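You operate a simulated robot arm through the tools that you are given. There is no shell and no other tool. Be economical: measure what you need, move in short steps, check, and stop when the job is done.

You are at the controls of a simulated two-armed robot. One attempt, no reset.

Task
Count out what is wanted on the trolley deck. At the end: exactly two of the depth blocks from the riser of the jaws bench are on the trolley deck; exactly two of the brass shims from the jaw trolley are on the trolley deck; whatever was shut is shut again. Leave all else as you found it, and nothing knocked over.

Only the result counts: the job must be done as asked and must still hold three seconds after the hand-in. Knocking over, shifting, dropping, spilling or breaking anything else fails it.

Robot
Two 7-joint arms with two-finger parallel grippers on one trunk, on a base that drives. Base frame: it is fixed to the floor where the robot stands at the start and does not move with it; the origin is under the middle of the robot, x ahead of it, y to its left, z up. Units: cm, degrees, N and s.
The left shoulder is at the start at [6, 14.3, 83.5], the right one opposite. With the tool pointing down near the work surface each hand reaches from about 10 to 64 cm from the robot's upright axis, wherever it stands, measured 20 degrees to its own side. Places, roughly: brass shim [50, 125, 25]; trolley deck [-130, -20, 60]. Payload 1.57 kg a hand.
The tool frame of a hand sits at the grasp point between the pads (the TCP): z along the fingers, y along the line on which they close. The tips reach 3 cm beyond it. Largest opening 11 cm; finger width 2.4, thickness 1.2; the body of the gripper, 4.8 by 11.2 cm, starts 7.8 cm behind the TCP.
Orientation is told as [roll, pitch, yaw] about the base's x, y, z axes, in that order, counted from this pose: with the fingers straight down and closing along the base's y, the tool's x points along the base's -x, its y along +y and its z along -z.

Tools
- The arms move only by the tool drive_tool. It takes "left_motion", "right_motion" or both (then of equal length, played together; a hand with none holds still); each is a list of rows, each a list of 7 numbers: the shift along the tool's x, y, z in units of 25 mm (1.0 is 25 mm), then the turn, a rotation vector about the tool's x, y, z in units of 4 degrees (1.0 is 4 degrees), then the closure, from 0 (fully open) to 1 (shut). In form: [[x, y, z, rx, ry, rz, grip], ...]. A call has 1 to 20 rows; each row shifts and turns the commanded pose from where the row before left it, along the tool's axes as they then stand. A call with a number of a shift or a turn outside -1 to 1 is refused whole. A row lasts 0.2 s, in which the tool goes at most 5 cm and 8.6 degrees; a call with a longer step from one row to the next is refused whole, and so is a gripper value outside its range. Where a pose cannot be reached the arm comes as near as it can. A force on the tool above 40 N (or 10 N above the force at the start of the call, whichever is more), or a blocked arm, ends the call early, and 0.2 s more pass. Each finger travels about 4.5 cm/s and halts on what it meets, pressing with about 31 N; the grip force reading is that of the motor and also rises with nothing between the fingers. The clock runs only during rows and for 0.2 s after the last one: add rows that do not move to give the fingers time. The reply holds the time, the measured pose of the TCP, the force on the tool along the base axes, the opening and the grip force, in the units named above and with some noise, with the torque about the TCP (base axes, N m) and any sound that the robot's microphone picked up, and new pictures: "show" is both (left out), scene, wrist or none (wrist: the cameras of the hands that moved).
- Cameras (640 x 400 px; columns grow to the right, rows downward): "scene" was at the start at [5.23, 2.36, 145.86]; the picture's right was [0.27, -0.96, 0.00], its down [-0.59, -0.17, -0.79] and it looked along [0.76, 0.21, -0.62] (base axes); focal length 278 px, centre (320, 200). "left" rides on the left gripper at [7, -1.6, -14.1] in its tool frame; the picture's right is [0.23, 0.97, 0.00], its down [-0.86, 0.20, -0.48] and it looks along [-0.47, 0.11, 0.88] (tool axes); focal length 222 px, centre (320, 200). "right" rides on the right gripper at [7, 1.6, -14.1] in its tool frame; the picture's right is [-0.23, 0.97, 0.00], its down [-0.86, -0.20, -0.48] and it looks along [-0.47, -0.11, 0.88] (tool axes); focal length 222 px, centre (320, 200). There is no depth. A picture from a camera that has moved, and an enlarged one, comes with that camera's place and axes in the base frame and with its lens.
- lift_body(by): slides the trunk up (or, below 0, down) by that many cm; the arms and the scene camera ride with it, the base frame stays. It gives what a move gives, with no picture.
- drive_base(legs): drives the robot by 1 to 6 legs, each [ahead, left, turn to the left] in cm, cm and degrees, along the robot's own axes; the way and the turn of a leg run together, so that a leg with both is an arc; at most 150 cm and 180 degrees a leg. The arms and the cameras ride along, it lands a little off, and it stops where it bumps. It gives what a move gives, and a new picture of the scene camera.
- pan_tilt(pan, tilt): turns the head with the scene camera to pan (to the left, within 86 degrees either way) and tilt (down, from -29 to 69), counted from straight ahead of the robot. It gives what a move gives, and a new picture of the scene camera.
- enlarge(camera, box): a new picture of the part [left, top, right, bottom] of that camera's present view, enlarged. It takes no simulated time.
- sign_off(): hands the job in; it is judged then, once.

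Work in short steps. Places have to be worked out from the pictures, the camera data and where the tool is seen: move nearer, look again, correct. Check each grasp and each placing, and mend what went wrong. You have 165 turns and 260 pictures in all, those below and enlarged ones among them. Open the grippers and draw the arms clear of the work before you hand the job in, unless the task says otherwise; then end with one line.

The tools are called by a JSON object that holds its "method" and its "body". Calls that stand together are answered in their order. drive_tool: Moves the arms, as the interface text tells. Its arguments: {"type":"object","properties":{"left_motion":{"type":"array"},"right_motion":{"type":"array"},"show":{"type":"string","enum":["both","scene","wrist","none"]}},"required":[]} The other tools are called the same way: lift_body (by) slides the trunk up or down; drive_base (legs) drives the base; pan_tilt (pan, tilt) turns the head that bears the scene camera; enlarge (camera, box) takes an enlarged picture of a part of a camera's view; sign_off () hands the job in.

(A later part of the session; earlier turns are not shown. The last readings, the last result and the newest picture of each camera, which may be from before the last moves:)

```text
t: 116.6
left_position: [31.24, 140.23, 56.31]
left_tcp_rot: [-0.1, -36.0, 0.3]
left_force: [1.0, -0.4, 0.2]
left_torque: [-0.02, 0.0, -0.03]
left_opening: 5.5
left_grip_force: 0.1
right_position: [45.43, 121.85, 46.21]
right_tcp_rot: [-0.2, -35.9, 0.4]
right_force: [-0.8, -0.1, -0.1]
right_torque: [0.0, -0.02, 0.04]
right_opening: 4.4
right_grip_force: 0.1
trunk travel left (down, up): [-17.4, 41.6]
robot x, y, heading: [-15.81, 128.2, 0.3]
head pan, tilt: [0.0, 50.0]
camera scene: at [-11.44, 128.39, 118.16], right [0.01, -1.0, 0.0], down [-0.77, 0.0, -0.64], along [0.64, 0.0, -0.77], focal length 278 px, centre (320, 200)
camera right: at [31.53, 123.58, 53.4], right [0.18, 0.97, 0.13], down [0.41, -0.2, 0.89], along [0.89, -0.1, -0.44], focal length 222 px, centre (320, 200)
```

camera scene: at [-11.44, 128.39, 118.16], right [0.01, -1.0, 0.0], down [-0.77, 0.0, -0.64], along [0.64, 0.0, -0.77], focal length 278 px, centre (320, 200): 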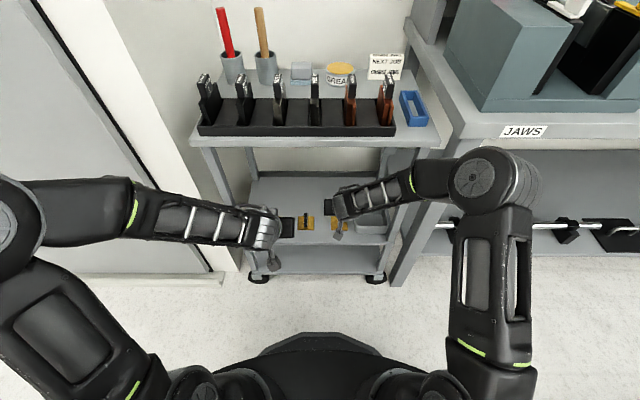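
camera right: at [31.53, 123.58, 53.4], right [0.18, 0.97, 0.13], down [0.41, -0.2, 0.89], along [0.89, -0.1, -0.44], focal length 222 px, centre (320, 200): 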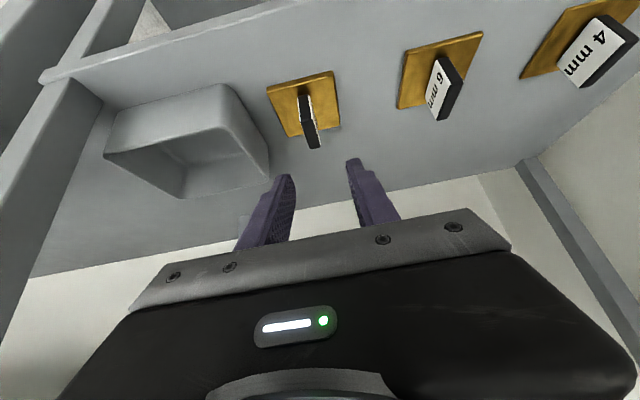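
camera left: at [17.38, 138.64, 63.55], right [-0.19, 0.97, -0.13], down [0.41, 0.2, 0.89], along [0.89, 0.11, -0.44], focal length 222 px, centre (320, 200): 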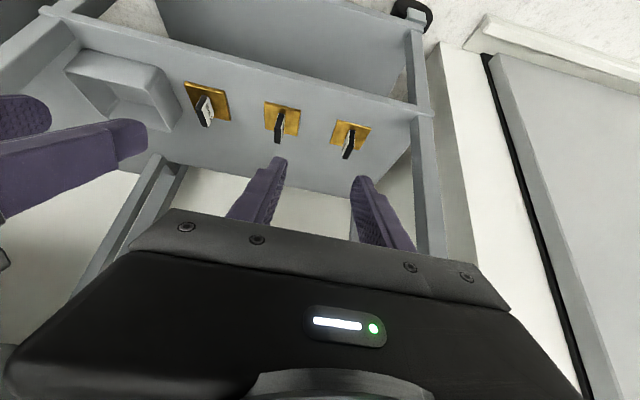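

A checks out at (45.6, 122). I descend to TCP z≈40.5 with the tab between the fingers.

{"method": "drive_tool", "body": {"right_motion": [[0.207, 0.013, 0.32, 0, 0, 0, 0.6], [0.207, 0.013, 0.32, 0, 0, 0, 0.6], [0.207, 0.013, 0.32, 0, 0, 0, 0.6], [0.207, 0.013, 0.32, 0, 0, 0, 0.6], [0.207, 0.013, 0.32, 0, 0, 0, 0.6], [0.207, 0.013, 0.32, 0, 0, 0, 0.6]], "show": "wrist"}}

```text
t: 118.0
left_position: [31.4, 140.24, 56.44]
left_tcp_rot: [0.0, -35.8, 0.3]
left_force: [-0.2, 0.1, 0.8]
left_torque: [0.03, 0.0, -0.01]
left_opening: 5.51
left_grip_force: 0.0
right_position: [45.7, 121.98, 40.59]
right_tcp_rot: [0.0, -35.9, 0.3]
right_force: [0.2, -0.8, -0.2]
right_torque: [0.02, 0.0, 0.01]
right_opening: 4.38
right_grip_force: 0.1
trunk travel left (down, up): [-17.4, 41.6]
robot x, y, heading: [-16.25, 128.57, 0.6]
head pan, tilt: [0.0, 50.0]
camera right: at [31.79, 123.79, 47.9], right [0.18, 0.97, 0.13], down [0.41, -0.2, 0.89], along [0.89, -0.1, -0.44], focal length 222 px, centre (320, 200)
```

right: 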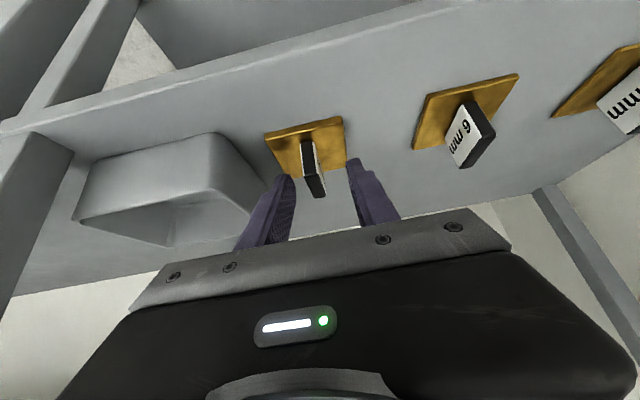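

The tab lies between the fingers, so I close.

{"method": "drive_tool", "body": {"right_motion": [[0, 0, 0, 0, 0, 0, 1], [0, 0, 0, 0, 0, 0, 1], [0, 0, 0, 0, 0, 0, 1], [0, 0, 0, 0, 0, 0, 1], [0, 0, 0, 0, 0, 0, 1], [0, 0, 0, 0, 0, 0, 1]], "show": "wrist"}}

{"method": "enlarge", "body": {"camera": "right", "box": [240, 100, 400, 220]}}

```text
t: 119.4
left_position: [31.25, 140.22, 56.33]
left_tcp_rot: [0.0, -35.9, 0.3]
left_force: [0.1, 0.6, 0.2]
left_torque: [0.06, -0.03, 0.01]
left_opening: 5.52
left_grip_force: 0.0
right_position: [45.82, 122.04, 40.62]
right_tcp_rot: [0.0, -36.0, 0.3]
right_force: [-0.5, 0.3, 0.7]
right_torque: [0.02, -0.02, -0.04]
right_opening: 1.14
right_grip_force: 29.2
trunk travel left (down, up): [-17.4, 41.6]
robot x, y, heading: [-16.23, 128.35, 0.4]
head pan, tilt: [0.0, 50.0]
camera right: at [31.8, 123.79, 47.92], right [0.18, 0.97, 0.13], down [0.41, -0.2, 0.89], along [0.89, -0.1, -0.44], focal length 222 px, centre (320, 200)
```

right: 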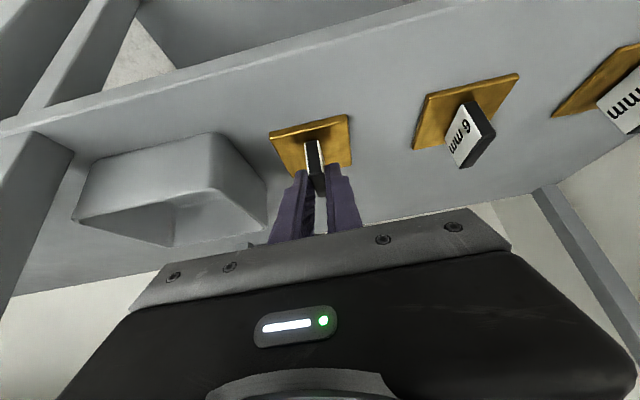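

```text
3.33 times, centred on (320, 160) of right
camera zoom: at [31.8, 123.79, 47.92], right [0.18, 0.97, 0.13], down [0.41, -0.2, 0.89], along [0.89, -0.1, -0.44], focal length 740 px, centre (320, 333)
```

zoom: 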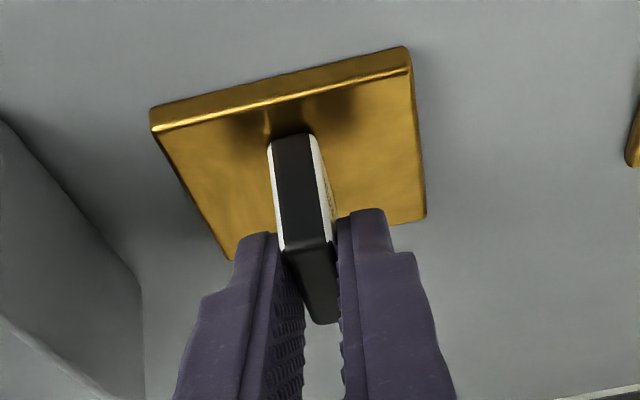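

It's gripped at 1.14 cm. I lift slightly to test the hold.

{"method": "drive_tool", "body": {"right_motion": [[-0.1176, 0, -0.162, 0, 0, 0, 1], [-0.1176, 0, -0.162, 0, 0, 0, 1], [-0.1176, 0, -0.162, 0, 0, 0, 1], [-0.1176, 0, -0.162, 0, 0, 0, 1], [-0.1176, 0, -0.162, 0, 0, 0, 1], [-0.1176, 0, -0.162, 0, 0, 0, 1], [0, 0, 0, 0, 0, 0, 1]], "show": "wrist"}}

```text
t: 121.0
left_position: [31.29, 140.11, 56.24]
left_tcp_rot: [0.0, -35.9, 0.3]
left_force: [-1.4, 0.1, -0.1]
left_torque: [0.0, 0.02, -0.01]
left_opening: 5.49
left_grip_force: 0.1
right_position: [45.75, 122.07, 43.38]
right_tcp_rot: [0.0, -35.9, 0.3]
right_force: [0.5, -0.3, -2.3]
right_torque: [0.02, 0.05, -0.01]
right_opening: 1.15
right_grip_force: 28.7
trunk travel left (down, up): [-17.4, 41.6]
robot x, y, heading: [-15.93, 128.49, 0.3]
head pan, tilt: [0.0, 50.0]
camera right: at [31.87, 123.82, 50.73], right [0.18, 0.97, 0.13], down [0.41, -0.2, 0.89], along [0.89, -0.1, -0.44], focal length 222 px, centre (320, 200)
```

right: 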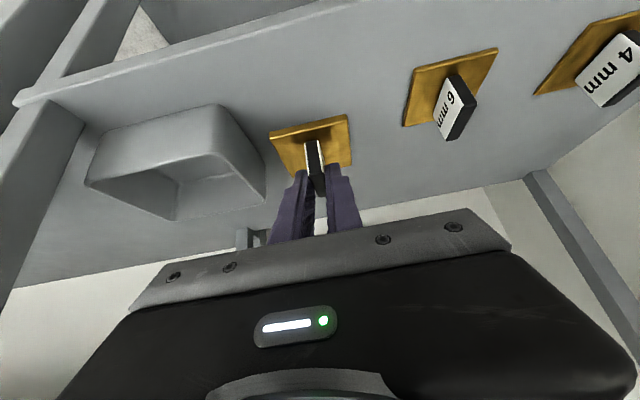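

It's lifted and held (2.3 N). I withdraw the right hand out in front of the trolley.

{"method": "drive_tool", "body": {"right_motion": [[0.181, 0, -0.754, 0, 0, 0, 1], [0.181, 0, -0.754, 0, 0, 0, 1], [0.181, -0.1, -0.754, 0, 0, 0, 1], [0.181, -0.1, -0.754, 0, 0, 0, 1], [0.181, -0.1, -0.754, 0, 0, 0, 1], [0.181, -0.1, -0.754, 0, 0, 0, 1], [0.181, -0.1, -0.754, 0, 0, 0, 1], [0.181, -0.1, -0.754, 0, 0, 0, 1], [0.181, -0.1, -0.754, 0, 0, 0, 1], [0.181, -0.1, -0.754, 0, 0, 0, 1]], "show": "scene"}}

```text
t: 123.2
left_position: [31.26, 140.14, 56.29]
left_tcp_rot: [0.1, -35.8, 0.3]
left_force: [-0.3, 0.2, -0.2]
left_torque: [0.0, 0.03, -0.03]
left_opening: 5.51
left_grip_force: 0.1
right_position: [31.17, 120.19, 55.9]
right_tcp_rot: [0.0, -35.9, 0.3]
right_force: [-0.2, -0.5, -3.2]
right_torque: [0.01, 0.04, 0.0]
right_opening: 1.18
right_grip_force: 29.0
trunk travel left (down, up): [-17.4, 41.6]
robot x, y, heading: [-15.69, 128.45, 0.2]
head pan, tilt: [0.0, 50.0]
camera scene: at [-11.41, 128.38, 118.15], right [0.01, -1.0, 0.0], down [-0.77, 0.0, -0.64], along [0.64, 0.0, -0.77], focal length 278 px, centre (320, 200)
```

scene: 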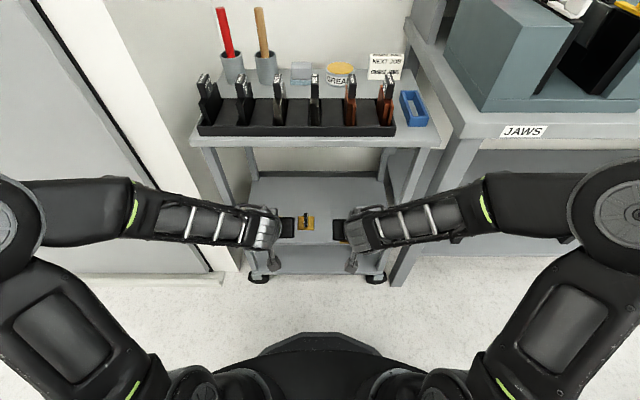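

Now the left hand goes over shim B at z≈46.

{"method": "drive_tool", "body": {"left_motion": [[-0.242, -0.284, 0.742, 0, 0, 0, 0.6], [-0.242, -0.284, 0.742, 0, 0, 0, 0.6], [-0.242, -0.284, 0.742, 0, 0, 0, 0.6], [-0.242, -0.284, 0.742, 0, 0, 0, 0.6], [-0.242, -0.284, 0.742, 0, 0, 0, 0.6], [-0.242, -0.284, 0.742, 0, 0, 0, 0.6], [-0.242, -0.284, 0.742, 0, 0, 0, 0.6], [-0.242, -0.284, 0.742, 0, 0, 0, 0.6], [-0.242, -0.284, 0.742, 0, 0, 0, 0.6]], "show": "wrist"}}

```text
t: 125.2
left_position: [45.57, 133.89, 46.09]
left_tcp_rot: [-0.1, -35.9, 0.4]
left_force: [-0.2, 0.2, -0.3]
left_torque: [0.02, -0.01, 0.01]
left_opening: 4.39
left_grip_force: 0.2
right_position: [31.1, 120.09, 56.09]
right_tcp_rot: [-0.1, -35.9, 0.2]
right_force: [0.3, -0.3, -2.7]
right_torque: [-0.04, 0.02, 0.02]
right_opening: 1.15
right_grip_force: 28.6
trunk travel left (down, up): [-17.4, 41.6]
robot x, y, heading: [-16.34, 128.41, 0.3]
head pan, tilt: [0.0, 50.0]
camera left: at [31.63, 132.27, 53.23], right [-0.19, 0.97, -0.13], down [0.41, 0.2, 0.89], along [0.89, 0.11, -0.44], focal length 222 px, centre (320, 200)
```

left: 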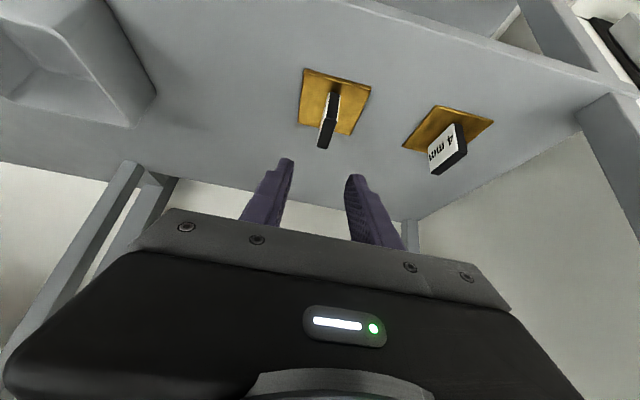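

It's aligned with B (45.4, 133.9). I descend to z≈40.6 and close.

{"method": "drive_tool", "body": {"left_motion": [[0.207, 0, 0.318, 0, 0, 0, 0.6], [0.207, 0, 0.318, 0, 0, 0, 0.6], [0.207, 0, 0.318, 0, 0, 0, 0.6], [0.207, 0, 0.318, 0, 0, 0, 0.6], [0.207, 0, 0.318, 0, 0, 0, 0.6], [0.207, 0, 0.318, 0, 0, 0, 0.6]], "show": "wrist"}}

```text
t: 126.6
left_position: [45.7, 133.93, 40.16]
left_tcp_rot: [0.1, -36.0, 0.3]
left_force: [0.0, -0.5, 0.2]
left_torque: [-0.02, 0.03, -0.01]
left_opening: 4.4
left_grip_force: 0.0
right_position: [31.1, 119.97, 55.87]
right_tcp_rot: [0.0, -35.9, 0.2]
right_force: [0.1, -0.2, -2.5]
right_torque: [0.01, 0.01, 0.01]
right_opening: 1.14
right_grip_force: 28.9
trunk travel left (down, up): [-17.4, 41.6]
robot x, y, heading: [-16.08, 128.37, 0.2]
head pan, tilt: [0.0, 50.0]
camera left: at [31.84, 132.37, 47.39], right [-0.19, 0.97, -0.13], down [0.41, 0.2, 0.89], along [0.89, 0.11, -0.44], focal length 222 px, centre (320, 200)
```

left: 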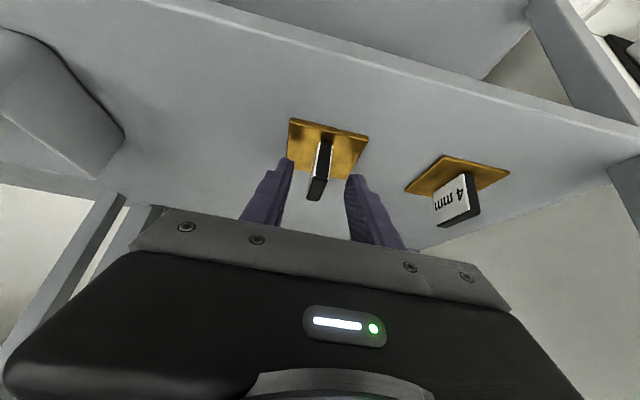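

The tab is between the fingers. I close and lift a little.

{"method": "drive_tool", "body": {"left_motion": [[0, 0, 0, 0, 0, 0, 1], [0, 0, 0, 0, 0, 0, 1], [0, 0, 0, 0, 0, 0, 1], [0, 0, 0, 0, 0, 0, 1], [0, 0, 0, 0, 0, 0, 1], [0, 0, 0, 0, 0, 0, 1], [-0.1176, 0, -0.162, 0, 0, 0, 1], [-0.1176, 0, -0.162, 0, 0, 0, 1], [-0.1176, 0, -0.162, 0, 0, 0, 1], [-0.1176, 0, -0.162, 0, 0, 0, 1], [-0.1176, 0, -0.162, 0, 0, 0, 1], [-0.1176, 0, -0.162, 0, 0, 0, 1], [0, 0, 0, 0, 0, 0, 1]], "show": "wrist"}}

```text
t: 129.4
left_position: [45.81, 133.89, 43.14]
left_tcp_rot: [-0.1, -35.9, 0.3]
left_force: [0.4, 0.3, -2.0]
left_torque: [0.02, 0.03, -0.01]
left_opening: 1.16
left_grip_force: 28.5
right_position: [31.06, 120.05, 55.91]
right_tcp_rot: [-0.1, -35.9, 0.4]
right_force: [-0.1, 0.3, -2.7]
right_torque: [-0.01, 0.02, 0.0]
right_opening: 1.16
right_grip_force: 28.8
trunk travel left (down, up): [-17.4, 41.6]
robot x, y, heading: [-15.88, 128.41, 0.2]
head pan, tilt: [0.0, 50.0]
camera left: at [31.89, 132.34, 50.39], right [-0.19, 0.97, -0.13], down [0.41, 0.2, 0.89], along [0.89, 0.11, -0.44], focal length 222 px, centre (320, 200)
```

left: 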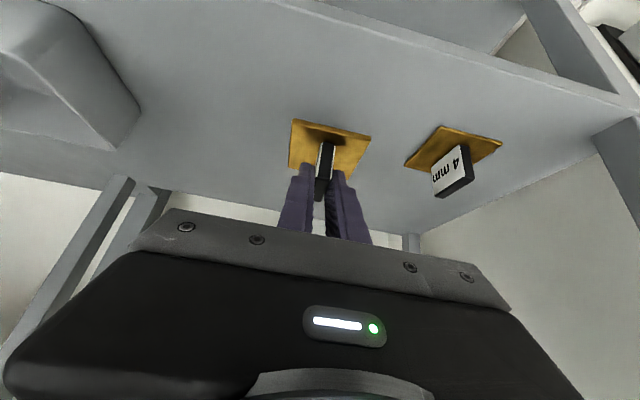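

Shim B is held and lifted. I withdraw the left hand likewise.

{"method": "drive_tool", "body": {"left_motion": [[0.181, 0, -0.754, 0, 0, 0, 1], [0.181, 0, -0.754, 0, 0, 0, 1], [0.181, 0.2, -0.754, 0, 0, 0, 1], [0.181, 0.2, -0.754, 0, 0, 0, 1], [0.181, 0.2, -0.754, 0, 0, 0, 1], [0.181, 0.2, -0.754, 0, 0, 0, 1], [0.181, 0.2, -0.754, 0, 0, 0, 1], [0.181, 0.2, -0.754, 0, 0, 0, 1], [0.181, 0.2, -0.754, 0, 0, 0, 1], [0.181, 0.2, -0.754, 0, 0, 0, 1]], "show": "scene"}}

{"method": "drive_base", "body": {"legs": [[-25, 0, 0]]}}

{"method": "lift_body", "body": {"by": 40}}

```text
t: 131.6
left_position: [30.95, 137.84, 55.76]
left_tcp_rot: [0.0, -35.9, 0.3]
left_force: [0.3, -1.2, -2.5]
left_torque: [0.03, 0.03, 0.03]
left_opening: 1.15
left_grip_force: 28.7
right_position: [31.09, 120.16, 56.06]
right_tcp_rot: [0.1, -35.8, 0.3]
right_force: [-0.2, -1.1, -3.6]
right_torque: [0.01, 0.02, 0.05]
right_opening: 1.16
right_grip_force: 29.3
trunk travel left (down, up): [-17.4, 41.6]
robot x, y, heading: [-15.9, 128.23, 0.2]
head pan, tilt: [0.0, 50.0]
camera scene: at [-11.4, 128.38, 118.15], right [0.01, -1.0, 0.0], down [-0.77, 0.0, -0.64], along [0.64, 0.0, -0.77], focal length 278 px, centre (320, 200)
```

scene: 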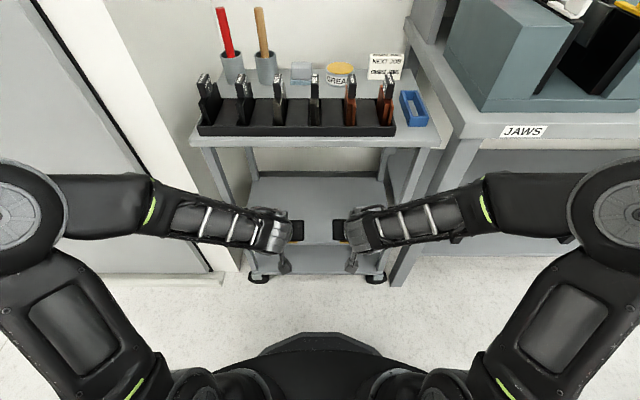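

```text
t: 133.4
left_position: [6.08, 137.7, 55.8]
left_tcp_rot: [0.0, -35.9, 0.1]
left_force: [0.3, 0.3, -1.4]
left_torque: [-0.01, 0.05, -0.01]
left_opening: 1.14
left_grip_force: 29.0
right_position: [6.17, 119.88, 56.04]
right_tcp_rot: [0.0, -35.9, 0.0]
right_force: [0.5, 0.0, -3.4]
right_torque: [-0.01, 0.04, -0.03]
right_opening: 1.14
right_grip_force: 28.9
trunk travel left (down, up): [-17.4, 41.6]
robot x, y, heading: [-41.22, 128.22, 0.3]
head pan, tilt: [0.0, 50.0]
camera scene: at [-36.4, 128.29, 118.15], right [0.0, -1.0, 0.0], down [-0.77, 0.0, -0.64], along [0.64, 0.0, -0.77], focal length 278 px, centre (320, 200)
```

scene: 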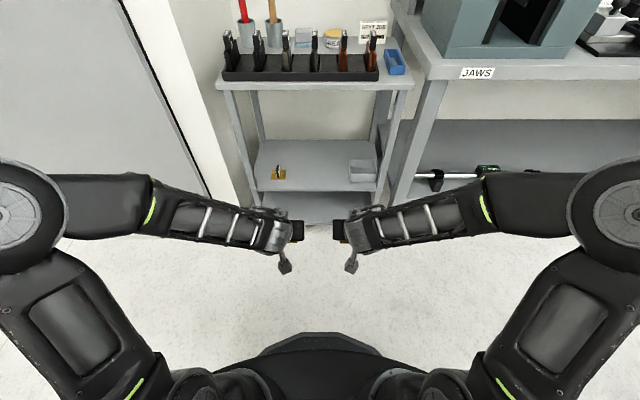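

```text
t: 137.2
left_position: [6.05, 137.57, 95.74]
left_tcp_rot: [0.1, -35.9, 0.2]
left_force: [-0.3, 0.2, -2.7]
left_torque: [0.03, 0.01, -0.03]
left_opening: 1.14
left_grip_force: 29.1
right_position: [6.08, 119.88, 95.98]
right_tcp_rot: [0.0, -36.0, 0.0]
right_force: [0.4, 0.5, -2.5]
right_torque: [0.0, 0.02, -0.03]
right_opening: 1.17
right_grip_force: 28.5
trunk travel left (down, up): [-57.4, 1.6]
robot x, y, heading: [-41.21, 128.06, 0.2]
head pan, tilt: [0.0, 50.0]
```

Both shims are held, with the third still on its shelf. My re-check of the red lever on the deck puts its knob at z≈88, (−109, −45). So I'll place the shims from a stance further left (x≈−147), away from it. I retrace the path.

{"method": "drive_base", "body": {"legs": [[9, 0, 0], [0, -120, 0], [0, -114, 0]]}}

{"method": "drive_base", "body": {"legs": [[-60, 0, 0]]}}

```text
t: 149.3
left_position: [14.61, -94.14, 95.85]
left_tcp_rot: [0.0, -36.0, 0.4]
left_force: [0.3, 0.4, -2.3]
left_torque: [0.01, 0.02, -0.03]
left_opening: 1.17
left_grip_force: 28.9
right_position: [14.73, -111.99, 96.0]
right_tcp_rot: [0.0, -35.8, 0.3]
right_force: [0.1, -0.4, -2.8]
right_torque: [0.05, 0.02, 0.0]
right_opening: 1.16
right_grip_force: 29.0
trunk travel left (down, up): [-57.4, 1.6]
robot x, y, heading: [-31.92, -103.8, 0.6]
head pan, tilt: [0.0, 50.0]
camera scene: at [-27.78, -103.73, 158.15], right [0.01, -1.0, 0.0], down [-0.77, -0.01, -0.64], along [0.64, 0.0, -0.77], focal length 278 px, centre (320, 200)
```

scene: 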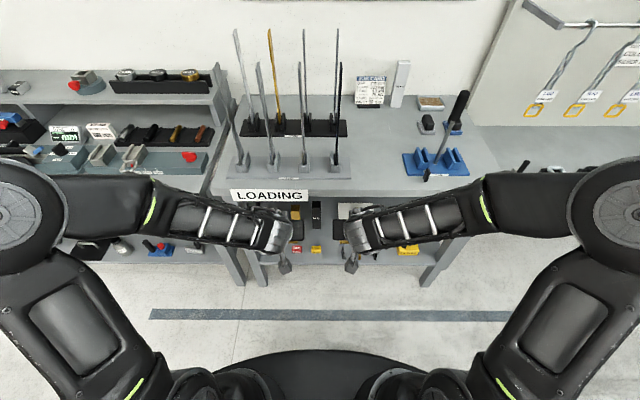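

```text
t: 152.7
left_position: [-45.52, -94.73, 95.8]
left_tcp_rot: [0.0, -36.0, 0.0]
left_force: [0.0, -0.8, -2.1]
left_torque: [0.01, 0.05, 0.0]
left_opening: 1.16
left_grip_force: 28.9
right_position: [-45.53, -112.46, 95.98]
right_tcp_rot: [0.1, -36.0, 0.0]
right_force: [0.2, 0.3, -2.9]
right_torque: [-0.03, 0.01, 0.0]
right_opening: 1.17
right_grip_force: 29.1
trunk travel left (down, up): [-57.4, 1.6]
robot x, y, heading: [-92.7, -103.99, 0.1]
head pan, tilt: [0.0, 50.0]
camera scene: at [-87.97, -103.92, 158.16], right [0.0, -1.0, 0.0], down [-0.77, 0.0, -0.64], along [0.64, 0.0, -0.77], focal length 278 px, centre (320, 200)
```

scene: 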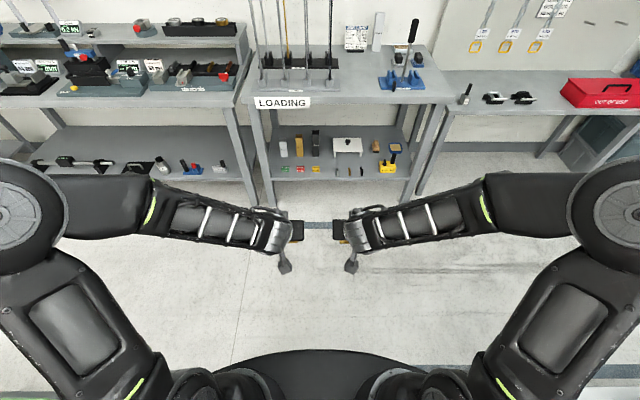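

Position is good; I continue back 55 cm, then turn left 90°, and look at the deck before approaching.

{"method": "drive_base", "body": {"legs": [[-55, 0, 0], [0, 0, 90]]}}

```text
t: 159.8
left_position: [-158.52, -56.92, 95.69]
left_tcp_rot: [0.0, -36.0, 91.3]
left_force: [0.4, 0.1, -2.6]
left_torque: [-0.02, 0.0, 0.01]
left_opening: 1.14
left_grip_force: 29.0
right_position: [-140.9, -56.43, 95.97]
right_tcp_rot: [0.0, -35.8, 91.1]
right_force: [-0.9, -0.4, -3.1]
right_torque: [-0.06, 0.02, 0.0]
right_opening: 1.13
right_grip_force: 29.2
trunk travel left (down, up): [-57.4, 1.6]
robot x, y, heading: [-148.52, -103.17, 91.2]
head pan, tilt: [0.0, 50.0]
camera scene: at [-148.52, -98.97, 158.15], right [1.0, 0.02, 0.0], down [0.02, -0.77, -0.64], along [-0.01, 0.64, -0.77], focal length 278 px, centre (320, 200)
```

scene: 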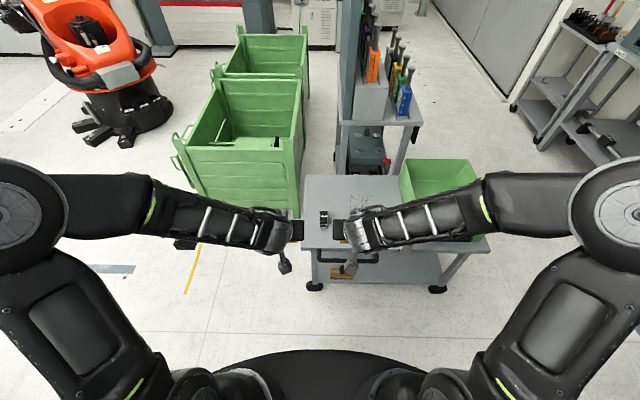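

I drive ahead 21 cm (straightening the heading) to stand at the deck again.

{"method": "drive_base", "body": {"legs": [[0, 0, -1], [21, 0, 0]]}}

{"method": "drive_tool", "body": {"right_motion": [[0, 0, 0, 0, 0, 0, 1]], "left_motion": [[0, 0, 0, 0, 0, 0, 1]], "show": "wrist"}}

```text
t: 161.8
left_position: [-157.89, -35.94, 95.7]
left_tcp_rot: [0.0, -35.8, 90.3]
left_force: [-0.5, 0.0, -2.5]
left_torque: [-0.05, -0.02, 0.02]
left_opening: 1.16
left_grip_force: 29.1
right_position: [-140.17, -35.62, 96.05]
right_tcp_rot: [0.1, -35.8, 90.3]
right_force: [-0.2, -0.3, -2.8]
right_torque: [-0.03, 0.02, 0.0]
right_opening: 1.17
right_grip_force: 28.5
trunk travel left (down, up): [-57.4, 1.6]
robot x, y, heading: [-148.58, -82.73, 90.3]
head pan, tilt: [0.0, 50.0]
camera scene: at [-148.52, -78.03, 158.15], right [1.0, 0.01, 0.0], down [0.0, -0.77, -0.64], along [0.0, 0.64, -0.77], focal length 278 px, centre (320, 200)
```

scene: 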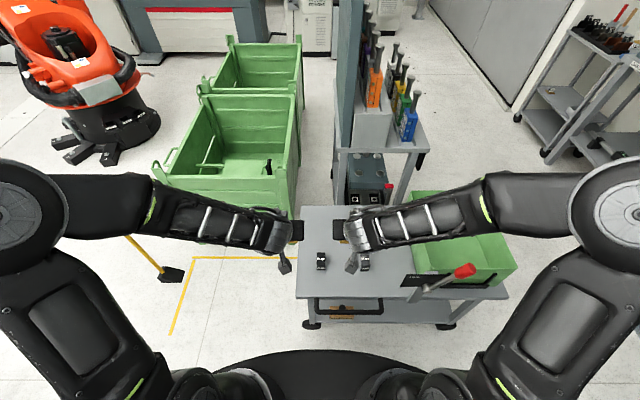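

```text
t: 162.2
left_position: [-157.94, -35.98, 95.81]
left_tcp_rot: [0.0, -35.8, 90.4]
left_force: [-0.3, 0.0, -2.1]
left_torque: [-0.02, -0.01, 0.0]
left_opening: 1.12
left_grip_force: 28.9
right_position: [-140.21, -35.77, 95.88]
right_tcp_rot: [-0.1, -35.9, 90.3]
right_force: [-0.2, 0.1, -2.7]
right_torque: [-0.05, -0.01, -0.01]
right_opening: 1.16
right_grip_force: 29.1
trunk travel left (down, up): [-57.4, 1.6]
robot x, y, heading: [-148.0, -82.99, 90.3]
head pan, tilt: [0.0, 50.0]
camera right: at [-141.74, -49.6, 103.27], right [-0.97, 0.18, 0.13], down [0.2, 0.41, 0.89], along [0.1, 0.89, -0.44], focal length 222 px, centre (320, 200)
camera left: at [-156.22, -49.68, 103.01], right [-0.97, -0.19, -0.13], down [-0.2, 0.41, 0.89], along [-0.11, 0.89, -0.44], focal length 222 px, centre (320, 200)
```

right: 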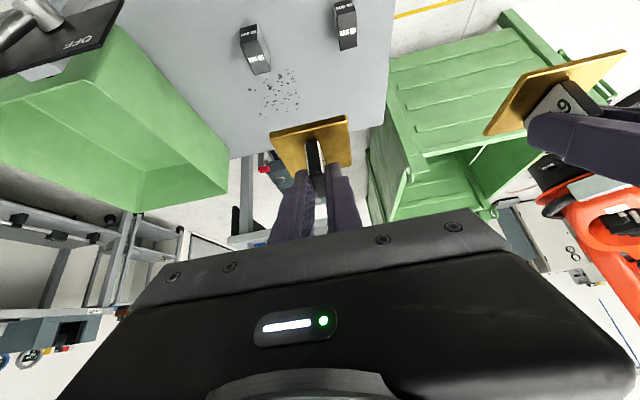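
left: 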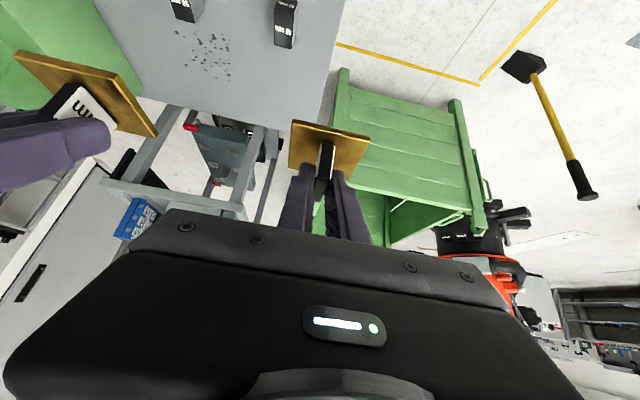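

The lever is unchanged and both blocks stand where I left them. I lower the trunk 28 cm and bring the right shim over the gap between the blocks (x≈−140, y≈−27).

{"method": "lift_body", "body": {"by": -28}}

{"method": "drive_tool", "body": {"right_motion": [[-0.469, 0, 0.341, 0, 0, 0, 1], [-0.469, 0, 0.341, 0, 0, 0, 1], [-0.469, 0, 0.341, 0, 0, 0, 1], [-0.469, 0, 0.341, 0, 0, 0, 1], [-0.469, 0, 0.341, 0, 0, 0, 1], [-0.469, 0, 0.341, 0, 0, 0, 1], [0.157, 0, 0.216, 0, 0, 0, 1], [0.157, 0, 0.216, 0, 0, 0, 1], [0.157, 0, 0.216, 0, 0, 0, 1], [0.157, 0, 0.216, 0, 0, 0, 1], [0.157, 0, 0.216, 0, 0, 0, 1]]}}

```text
t: 165.0
left_position: [-157.95, -35.91, 67.73]
left_tcp_rot: [0.0, -35.9, 90.3]
left_force: [-1.2, -0.4, -2.3]
left_torque: [0.0, -0.01, 0.0]
left_opening: 1.15
left_grip_force: 28.8
right_position: [-140.21, -35.73, 67.91]
right_tcp_rot: [0.0, -35.9, 90.3]
right_force: [1.0, 0.8, -2.5]
right_torque: [-0.02, -0.01, -0.02]
right_opening: 1.16
right_grip_force: 29.1
trunk travel left (down, up): [-29.4, 29.6]
robot x, y, heading: [-148.37, -83.56, 90.2]
head pan, tilt: [0.0, 50.0]
```

```text
t: 167.4
left_position: [-157.92, -35.93, 67.7]
left_tcp_rot: [0.1, -35.8, 90.3]
left_force: [-0.9, -0.3, -1.8]
left_torque: [-0.04, 0.0, 0.0]
left_opening: 1.16
left_grip_force: 29.1
right_position: [-140.23, -27.14, 64.64]
right_tcp_rot: [0.0, -35.9, 90.4]
right_force: [0.0, 0.9, -2.7]
right_torque: [-0.01, 0.01, -0.02]
right_opening: 1.12
right_grip_force: 29.2
trunk travel left (down, up): [-29.4, 29.6]
robot x, y, heading: [-148.4, -83.01, 90.5]
head pan, tilt: [0.0, 50.0]
camera scene: at [-148.52, -78.2, 130.15], right [1.0, 0.01, 0.0], down [0.0, -0.77, -0.64], along [0.0, 0.64, -0.77], focal length 278 px, centre (320, 200)
camera right: at [-141.75, -40.96, 71.95], right [-0.97, 0.18, 0.13], down [0.2, 0.41, 0.89], along [0.1, 0.89, -0.44], focal length 222 px, centre (320, 200)
```

scene: 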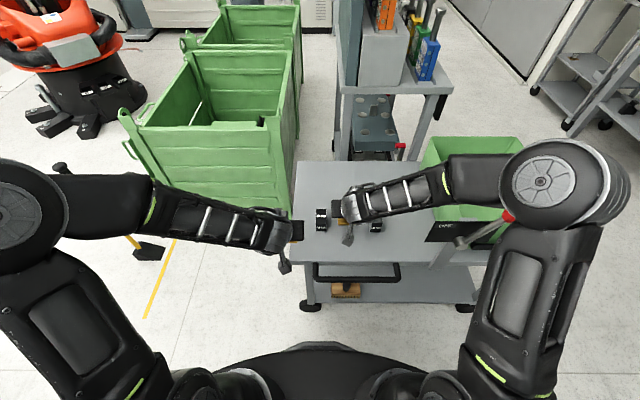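
right: 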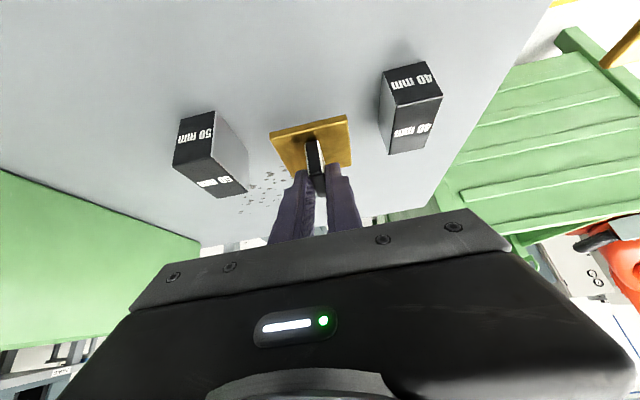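

The right elbow is near the lever's knob in the picture, so I enlarge to check clearance.

{"method": "enlarge", "body": {"camera": "scene", "box": [400, 120, 640, 300]}}

```text
2.22 times, centred on (520, 210) of scene
camera zoom: at [-148.52, -78.2, 130.15], right [1.0, 0.01, 0.0], down [0.0, -0.77, -0.64], along [0.0, 0.64, -0.77], focal length 617 px, centre (-124, 178)
```

zoom: 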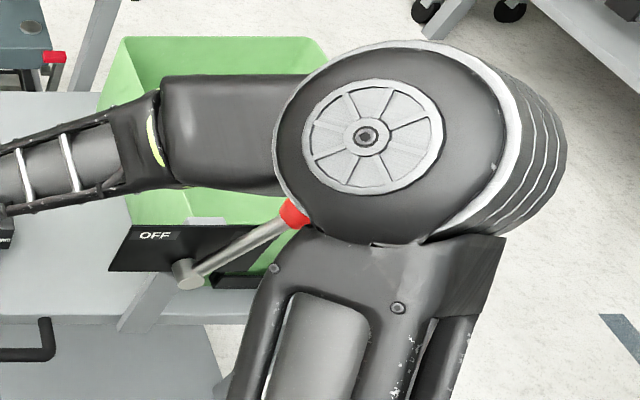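

The lever is where it was. At the earlier placement the elbow was about 8 cm nearer to it and still passed clear, so I go on. I lower the right shim 2.4 cm, then in small steps.

{"method": "drive_tool", "body": {"right_motion": [[0.0706, 0, 0.097, 0, 0, 0, 1], [0.0706, 0, 0.097, 0, 0, 0, 1], [0.0706, 0, 0.097, 0, 0, 0, 1], [0.0706, 0, 0.097, 0, 0, 0, 1], [0.0706, 0, 0.097, 0, 0, 0, 1], [0.0706, 0, 0.097, 0, 0, 0, 1], [0.0706, 0, 0.097, 0, 0, 0, 1], [0, 0, 0, 0, 0, 0, 1]], "show": "wrist"}}

```text
t: 169.2
left_position: [-157.88, -35.93, 67.75]
left_tcp_rot: [0.0, -35.8, 90.2]
left_force: [-0.4, 0.3, -1.4]
left_torque: [0.0, -0.01, 0.01]
left_opening: 1.17
left_grip_force: 29.1
right_position: [-140.19, -27.21, 62.52]
right_tcp_rot: [0.0, -35.9, 90.3]
right_force: [-0.3, 0.0, -2.7]
right_torque: [-0.03, -0.01, -0.01]
right_opening: 1.15
right_grip_force: 29.2
trunk travel left (down, up): [-29.4, 29.6]
robot x, y, heading: [-148.09, -82.59, 90.2]
head pan, tilt: [0.0, 50.0]
camera right: at [-141.8, -41.01, 69.82], right [-0.97, 0.18, 0.13], down [0.2, 0.41, 0.89], along [0.1, 0.89, -0.44], focal length 222 px, centre (320, 200)
```

right: 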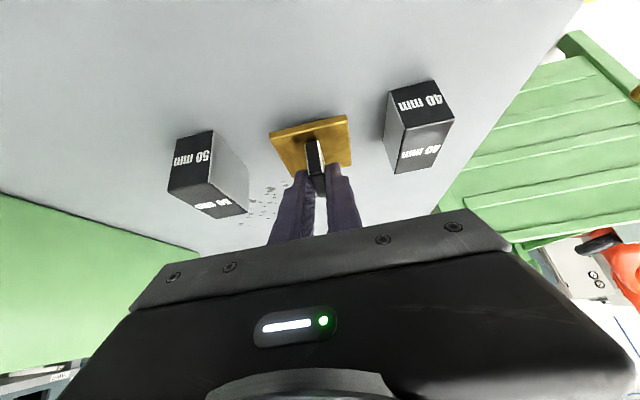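

No contact yet; small steps down.

{"method": "drive_tool", "body": {"right_motion": [[0.0353, 0, 0.0485, 0, 0, 0, 1], [0.0353, 0, 0.0485, 0, 0, 0, 1], [0.0353, 0, 0.0485, 0, 0, 0, 1], [0, 0, 0, 0, 0, 0, 1]], "show": "none"}}

{"method": "drive_tool", "body": {"right_motion": [[0.0353, 0, 0.0485, 0, 0, 0, 1], [0.0353, 0, 0.0485, 0, 0, 0, 1], [0, 0, 0, 0, 0, 0, 1]], "show": "wrist"}}

```text
t: 170.2
left_position: [-157.97, -35.97, 67.88]
left_tcp_rot: [-0.1, -36.0, 90.3]
left_force: [0.3, 0.0, -2.1]
left_torque: [-0.03, -0.04, 0.0]
left_opening: 1.14
left_grip_force: 29.3
right_position: [-140.26, -27.3, 61.93]
right_tcp_rot: [0.0, -35.9, 90.3]
right_force: [-0.1, -0.6, -2.3]
right_torque: [0.0, 0.0, 0.01]
right_opening: 1.14
right_grip_force: 28.8
trunk travel left (down, up): [-29.4, 29.6]
robot x, y, heading: [-148.17, -82.81, 90.2]
head pan, tilt: [0.0, 50.0]
```

```text
t: 171.0
left_position: [-157.92, -35.97, 67.8]
left_tcp_rot: [0.0, -35.9, 90.3]
left_force: [0.0, 0.4, -3.2]
left_torque: [-0.01, 0.01, 0.01]
left_opening: 1.15
left_grip_force: 29.2
right_position: [-140.23, -27.19, 61.74]
right_tcp_rot: [0.0, -35.9, 90.2]
right_force: [-0.4, 0.0, -3.3]
right_torque: [0.01, 0.01, -0.01]
right_opening: 1.18
right_grip_force: 28.6
trunk travel left (down, up): [-29.4, 29.6]
robot x, y, heading: [-148.38, -82.66, 90.2]
head pan, tilt: [0.0, 50.0]
camera right: at [-141.76, -40.97, 69.08], right [-0.97, 0.18, 0.13], down [0.2, 0.41, 0.89], along [0.1, 0.89, -0.44], focal length 222 px, centre (320, 200)
```

right: 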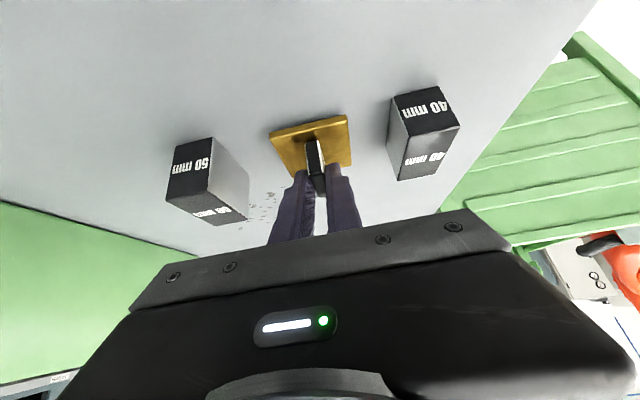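

{"method": "drive_tool", "body": {"right_motion": [[0.0353, 0, 0.0485, 0, 0, 0, 1], [0.0353, 0, 0.0485, 0, 0, 0, 1], [0, 0, 0, 0, 0, 0, 1]], "show": "none"}}

{"method": "drive_tool", "body": {"right_motion": [[0.0353, 0, 0.0485, 0, 0, 0, 1], [0, 0, 0, 0, 0, 0, 1]], "show": "none"}}

```text
t: 171.8
left_position: [-157.96, -35.97, 67.76]
left_tcp_rot: [-0.1, -35.9, 90.3]
left_force: [1.0, 0.7, -1.3]
left_torque: [-0.04, -0.01, 0.01]
left_opening: 1.14
left_grip_force: 29.4
right_position: [-140.31, -27.17, 61.47]
right_tcp_rot: [0.0, -35.9, 90.4]
right_force: [-0.1, -1.0, -2.6]
right_torque: [-0.05, -0.02, 0.01]
right_opening: 1.14
right_grip_force: 28.7
trunk travel left (down, up): [-29.4, 29.6]
robot x, y, heading: [-148.54, -83.16, 90.3]
head pan, tilt: [0.0, 50.0]
```

```text
t: 172.4
left_position: [-157.9, -35.92, 67.76]
left_tcp_rot: [0.0, -36.0, 90.3]
left_force: [0.0, -0.2, -2.4]
left_torque: [0.03, -0.02, -0.05]
left_opening: 1.15
left_grip_force: 29.1
right_position: [-140.27, -27.05, 61.35]
right_tcp_rot: [0.0, -35.8, 90.3]
right_force: [0.5, -0.5, -2.9]
right_torque: [-0.05, -0.01, -0.01]
right_opening: 1.16
right_grip_force: 28.6
trunk travel left (down, up): [-29.4, 29.6]
robot x, y, heading: [-148.22, -82.93, 90.3]
head pan, tilt: [0.0, 50.0]
```

Still free at z≈61.35; I continue.

{"method": "drive_tool", "body": {"right_motion": [[0.0353, 0, 0.0485, 0, 0, 0, 1], [0, 0, 0, 0, 0, 0, 1]], "show": "none"}}

{"method": "drive_tool", "body": {"right_motion": [[0.0353, 0, 0.0485, 0, 0, 0, 1], [0, 0, 0, 0, 0, 0, 1]], "show": "none"}}

{"method": "drive_tool", "body": {"right_motion": [[0.0353, 0, 0.0485, 0, 0, 0, 1], [0, 0, 0, 0, 0, 0, 1]], "show": "wrist"}}

```text
t: 173.0
left_position: [-157.93, -35.84, 67.88]
left_tcp_rot: [0.0, -35.9, 90.3]
left_force: [0.1, 0.7, -2.1]
left_torque: [-0.03, 0.04, 0.03]
left_opening: 1.17
left_grip_force: 29.1
right_position: [-140.15, -27.21, 61.11]
right_tcp_rot: [0.0, -35.9, 90.3]
right_force: [-0.2, 0.7, -2.7]
right_torque: [-0.07, 0.01, 0.04]
right_opening: 1.14
right_grip_force: 28.8
trunk travel left (down, up): [-29.4, 29.6]
robot x, y, heading: [-148.91, -82.86, 90.3]
head pan, tilt: [0.0, 50.0]
```

```text
t: 173.6
left_position: [-157.96, -35.99, 67.73]
left_tcp_rot: [0.0, -35.9, 90.3]
left_force: [0.9, -1.5, -2.1]
left_torque: [-0.05, 0.02, 0.01]
left_opening: 1.17
left_grip_force: 29.3
right_position: [-140.29, -27.15, 61.22]
right_tcp_rot: [0.0, -36.0, 90.3]
right_force: [0.7, -1.4, 3.9]
right_torque: [-0.2, 0.03, 0.01]
right_opening: 1.16
right_grip_force: 29.3
trunk travel left (down, up): [-29.4, 29.6]
robot x, y, heading: [-149.03, -82.92, 90.2]
head pan, tilt: [0.0, 50.0]
```

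```text
t: 174.2
left_position: [-157.89, -36.02, 67.84]
left_tcp_rot: [-0.1, -36.0, 90.4]
left_force: [0.3, -0.3, -1.7]
left_torque: [0.01, 0.02, 0.03]
left_opening: 1.16
left_grip_force: 28.8
right_position: [-140.19, -27.05, 61.16]
right_tcp_rot: [0.0, -36.2, 90.5]
right_force: [0.0, -4.9, 19.6]
right_torque: [-0.32, 0.0, 0.04]
right_opening: 1.14
right_grip_force: 29.2
trunk travel left (down, up): [-29.4, 29.6]
robot x, y, heading: [-148.7, -82.97, 90.4]
head pan, tilt: [0.0, 50.0]
camera right: at [-141.8, -41.03, 68.35], right [-0.97, 0.18, 0.13], down [0.2, 0.41, 0.89], along [0.1, 0.9, -0.43], focal length 222 px, centre (320, 200)
```

right: 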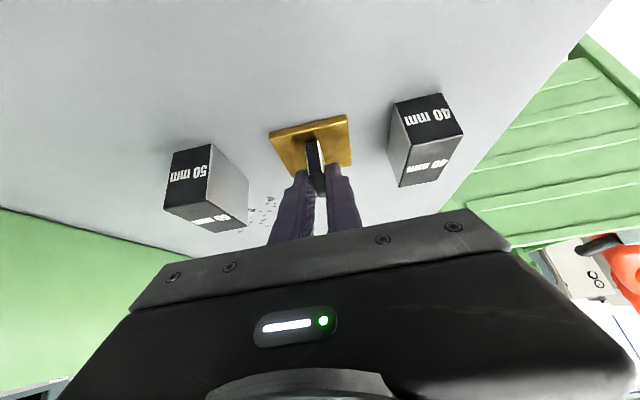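

Contact (19.6 N). I ease up a hair, open, and withdraw along the fingers.

{"method": "drive_tool", "body": {"right_motion": [[-0.02, 0, -0.03, 0, 0, 0, 1], [0, 0, 0, 0, 0, 0, 0.85], [0, 0, 0, 0, 0, 0, 0.65], [0, 0, 0, 0, 0, 0, 0.65], [0, 0, 0, 0, 0, 0, 0.65], [0, 0, -0.3, 0, 0, 0, 0.65], [0, 0, -0.8, 0, 0, 0, 0.65], [0, 0, -0.8, 0, 0, 0, 0.65], [0, 0, -0.8, 0, 0, 0, 0.65], [0, 0, -0.8, 0, 0, 0, 0.65], [0, 0, -0.8, 0, 0, 0, 0.65]], "show": "wrist"}}

```text
t: 176.6
left_position: [-157.84, -35.88, 67.66]
left_tcp_rot: [0.0, -35.8, 90.4]
left_force: [-0.2, 0.6, -1.7]
left_torque: [-0.03, 0.02, -0.01]
left_opening: 1.17
left_grip_force: 28.8
right_position: [-140.38, -33.65, 69.84]
right_tcp_rot: [0.0, -35.9, 90.3]
right_force: [0.8, 0.9, 0.1]
right_torque: [-0.01, 0.01, -0.01]
right_opening: 3.86
right_grip_force: 0.0
trunk travel left (down, up): [-29.4, 29.6]
robot x, y, heading: [-148.18, -83.02, 90.2]
head pan, tilt: [0.0, 50.0]
camera right: at [-141.9, -47.42, 77.1], right [-0.97, 0.18, 0.13], down [0.2, 0.41, 0.89], along [0.1, 0.89, -0.44], focal length 222 px, centre (320, 200)
```

right: 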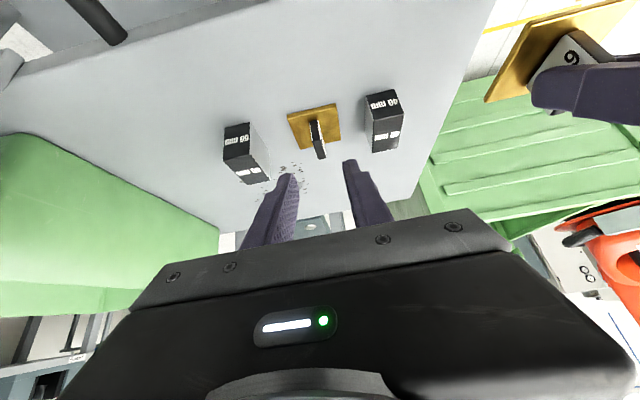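

Shim A stands between the blocks. I draw the right hand up and aside, then carry the left shim over to about (−150, −14), behind the 40 mm block.

{"method": "drive_tool", "body": {"right_motion": [[-0.09, -0.24, -0.33, 0, 0, 0, 0.65], [-0.09, -0.24, -0.33, 0, 0, 0, 0.65], [-0.09, -0.24, -0.33, 0, 0, 0, 0.65], [-0.09, -0.24, -0.33, 0, 0, 0, 0.65], [-0.09, -0.24, -0.33, 0, 0, 0, 0.65], [-0.09, -0.24, -0.33, 0, 0, 0, 0.65], [-0.09, -0.24, -0.33, 0, 0, 0, 0.65], [-0.09, -0.24, -0.33, 0, 0, 0, 0.65], [-0.09, -0.24, -0.33, 0, 0, 0, 0.65], [-0.09, -0.24, -0.33, 0, 0, 0, 0.65]], "show": "none"}}

{"method": "drive_tool", "body": {"left_motion": [[-0.629, -0.267, 0.383, 0, 0, 0, 1], [-0.629, -0.267, 0.383, 0, 0, 0, 1], [-0.629, -0.267, 0.383, 0, 0, 0, 1], [-0.629, -0.267, 0.383, 0, 0, 0, 1], [-0.629, -0.267, 0.383, 0, 0, 0, 1], [-0.629, -0.267, 0.383, 0, 0, 0, 1], [-0.629, -0.267, 0.383, 0, 0, 0, 1], [-0.629, -0.267, 0.383, 0, 0, 0, 1], [-0.629, -0.267, 0.383, 0, 0, 0, 1], [-0.629, -0.267, 0.383, 0, 0, 0, 1], [-0.629, -0.267, 0.383, 0, 0, 0, 1], [-0.629, -0.267, 0.383, 0, 0, 0, 1]]}}

```text
t: 178.8
left_position: [-157.95, -35.91, 67.84]
left_tcp_rot: [0.0, -35.9, 90.4]
left_force: [-0.2, 0.3, -2.3]
left_torque: [-0.02, 0.04, 0.02]
left_opening: 1.15
left_grip_force: 28.8
right_position: [-134.14, -36.62, 77.78]
right_tcp_rot: [0.1, -36.0, 90.3]
right_force: [0.0, 0.6, 0.8]
right_torque: [0.0, 0.02, 0.01]
right_opening: 3.85
right_grip_force: 0.0
trunk travel left (down, up): [-29.4, 29.6]
robot x, y, heading: [-148.7, -83.07, 90.2]
head pan, tilt: [0.0, 50.0]
```

```text
t: 181.4
left_position: [-150.05, -13.81, 69.64]
left_tcp_rot: [0.0, -35.9, 90.4]
left_force: [0.0, 0.6, -2.1]
left_torque: [-0.02, 0.0, -0.01]
left_opening: 1.18
left_grip_force: 29.1
right_position: [-134.23, -36.44, 77.69]
right_tcp_rot: [0.1, -35.9, 90.2]
right_force: [0.0, -0.2, 0.7]
right_torque: [-0.02, -0.01, 0.0]
right_opening: 3.87
right_grip_force: 0.2
trunk travel left (down, up): [-29.4, 29.6]
robot x, y, heading: [-148.51, -82.88, 90.1]
head pan, tilt: [0.0, 50.0]
camera scene: at [-148.52, -78.21, 130.16], right [1.0, 0.01, 0.0], down [0.0, -0.77, -0.64], along [0.0, 0.64, -0.77], focal length 278 px, centre (320, 200)
camera left: at [-148.36, -27.72, 76.75], right [-0.97, -0.19, -0.13], down [-0.2, 0.41, 0.89], along [-0.11, 0.89, -0.44], focal length 222 px, centre (320, 200)
```

scene: 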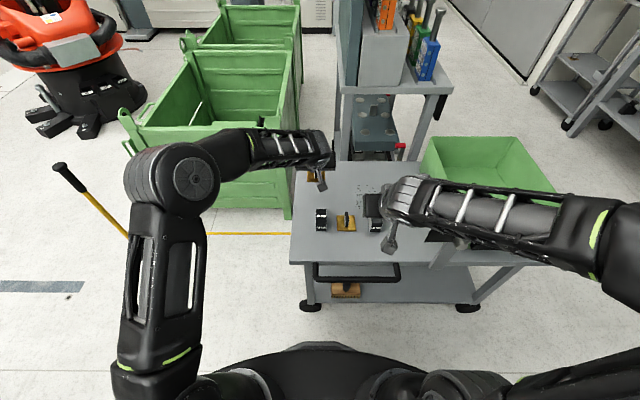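
left: 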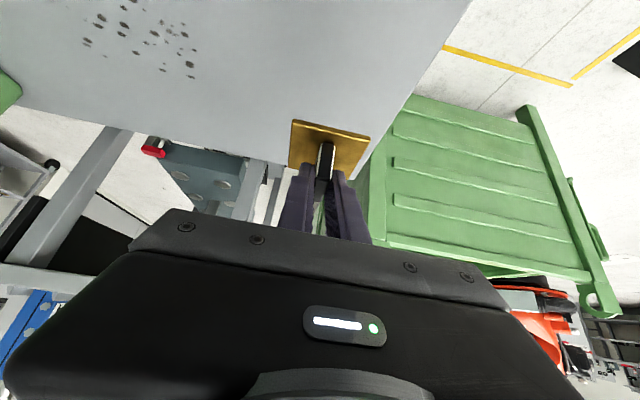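

The plate is over free deck (the left edge at x=−156.6, the far edge at y≈+1). I lower it 7.2 cm.

{"method": "drive_tool", "body": {"left_motion": [[0.212, 0, 0.291, 0, 0, 0, 1], [0.212, 0, 0.291, 0, 0, 0, 1], [0.212, 0, 0.291, 0, 0, 0, 1], [0.212, 0, 0.291, 0, 0, 0, 1], [0.212, 0, 0.291, 0, 0, 0, 1], [0.212, 0, 0.291, 0, 0, 0, 1], [0.212, 0, 0.291, 0, 0, 0, 1], [0.212, 0, 0.291, 0, 0, 0, 1], [0, 0, 0, 0, 0, 0, 1]], "show": "wrist"}}

```text
t: 183.4
left_position: [-150.11, -13.86, 62.32]
left_tcp_rot: [0.0, -35.9, 90.4]
left_force: [0.0, 0.6, -2.5]
left_torque: [-0.01, 0.0, 0.0]
left_opening: 1.15
left_grip_force: 29.3
right_position: [-134.22, -36.53, 77.69]
right_tcp_rot: [0.0, -35.9, 90.3]
right_force: [0.7, 0.2, 0.9]
right_torque: [-0.03, 0.0, -0.04]
right_opening: 3.83
right_grip_force: 0.1
trunk travel left (down, up): [-29.4, 29.6]
robot x, y, heading: [-148.66, -83.06, 90.2]
head pan, tilt: [0.0, 50.0]
camera left: at [-148.36, -27.66, 69.55], right [-0.97, -0.19, -0.13], down [-0.2, 0.41, 0.89], along [-0.11, 0.89, -0.44], focal length 222 px, centre (320, 200)
```

left: 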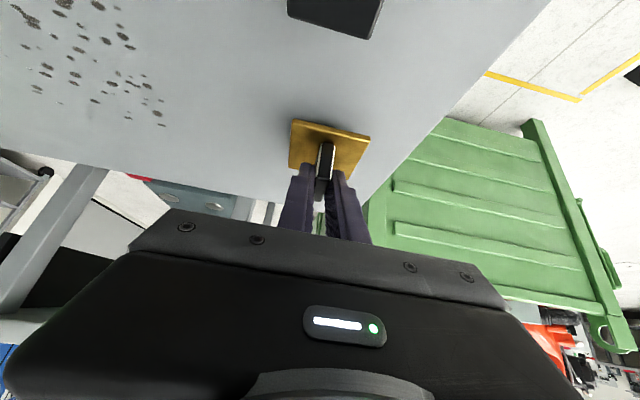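

Now small steps to contact.

{"method": "drive_tool", "body": {"left_motion": [[0.0353, 0, 0.0485, 0, 0, 0, 1], [0.0353, 0, 0.0485, 0, 0, 0, 1], [0.0353, 0, 0.0485, 0, 0, 0, 1], [0.0353, 0, 0.0485, 0, 0, 0, 1], [0.0353, 0, 0.0485, 0, 0, 0, 1], [0, 0, 0, 0, 0, 0, 1]], "show": "none"}}

{"method": "drive_tool", "body": {"left_motion": [[0.0353, 0, 0.0485, 0, 0, 0, 1], [0.0353, 0, 0.0485, 0, 0, 0, 1], [0, 0, 0, 0, 0, 0, 1]], "show": "none"}}

{"method": "drive_tool", "body": {"left_motion": [[0.0353, 0, 0.0485, 0, 0, 0, 1], [0, 0, 0, 0, 0, 0, 1]], "show": "none"}}

```text
t: 184.8
left_position: [-149.99, -13.92, 61.61]
left_tcp_rot: [0.1, -35.9, 90.3]
left_force: [-0.7, -0.3, -2.3]
left_torque: [-0.01, 0.0, -0.05]
left_opening: 1.15
left_grip_force: 28.8
right_position: [-134.27, -36.5, 77.61]
right_tcp_rot: [0.0, -35.9, 90.4]
right_force: [-0.8, -1.3, -0.3]
right_torque: [0.0, -0.01, 0.0]
right_opening: 3.85
right_grip_force: 0.1
trunk travel left (down, up): [-29.4, 29.6]
robot x, y, heading: [-148.44, -82.89, 90.5]
head pan, tilt: [0.0, 50.0]
```

```text
t: 185.6
left_position: [-149.94, -13.84, 61.13]
left_tcp_rot: [0.0, -35.9, 90.3]
left_force: [-0.7, 0.1, -1.9]
left_torque: [-0.02, 0.03, -0.02]
left_opening: 1.17
left_grip_force: 28.7
right_position: [-134.21, -36.55, 77.65]
right_tcp_rot: [0.0, -35.9, 90.3]
right_force: [0.4, -0.3, -0.2]
right_torque: [0.01, 0.01, -0.01]
right_opening: 3.87
right_grip_force: 0.2
trunk travel left (down, up): [-29.4, 29.6]
robot x, y, heading: [-148.48, -83.03, 90.2]
head pan, tilt: [0.0, 50.0]
```

```text
t: 186.2
left_position: [-149.93, -13.97, 60.99]
left_tcp_rot: [0.0, -35.9, 90.3]
left_force: [0.0, -0.7, -1.1]
left_torque: [-0.04, -0.01, 0.01]
left_opening: 1.13
left_grip_force: 29.4
right_position: [-134.13, -36.52, 77.7]
right_tcp_rot: [-0.1, -35.9, 90.3]
right_force: [-0.3, 0.4, -0.4]
right_torque: [0.01, 0.03, -0.03]
right_opening: 3.85
right_grip_force: 0.0
trunk travel left (down, up): [-29.4, 29.6]
robot x, y, heading: [-148.09, -82.9, 90.1]
head pan, tilt: [0.0, 50.0]
```

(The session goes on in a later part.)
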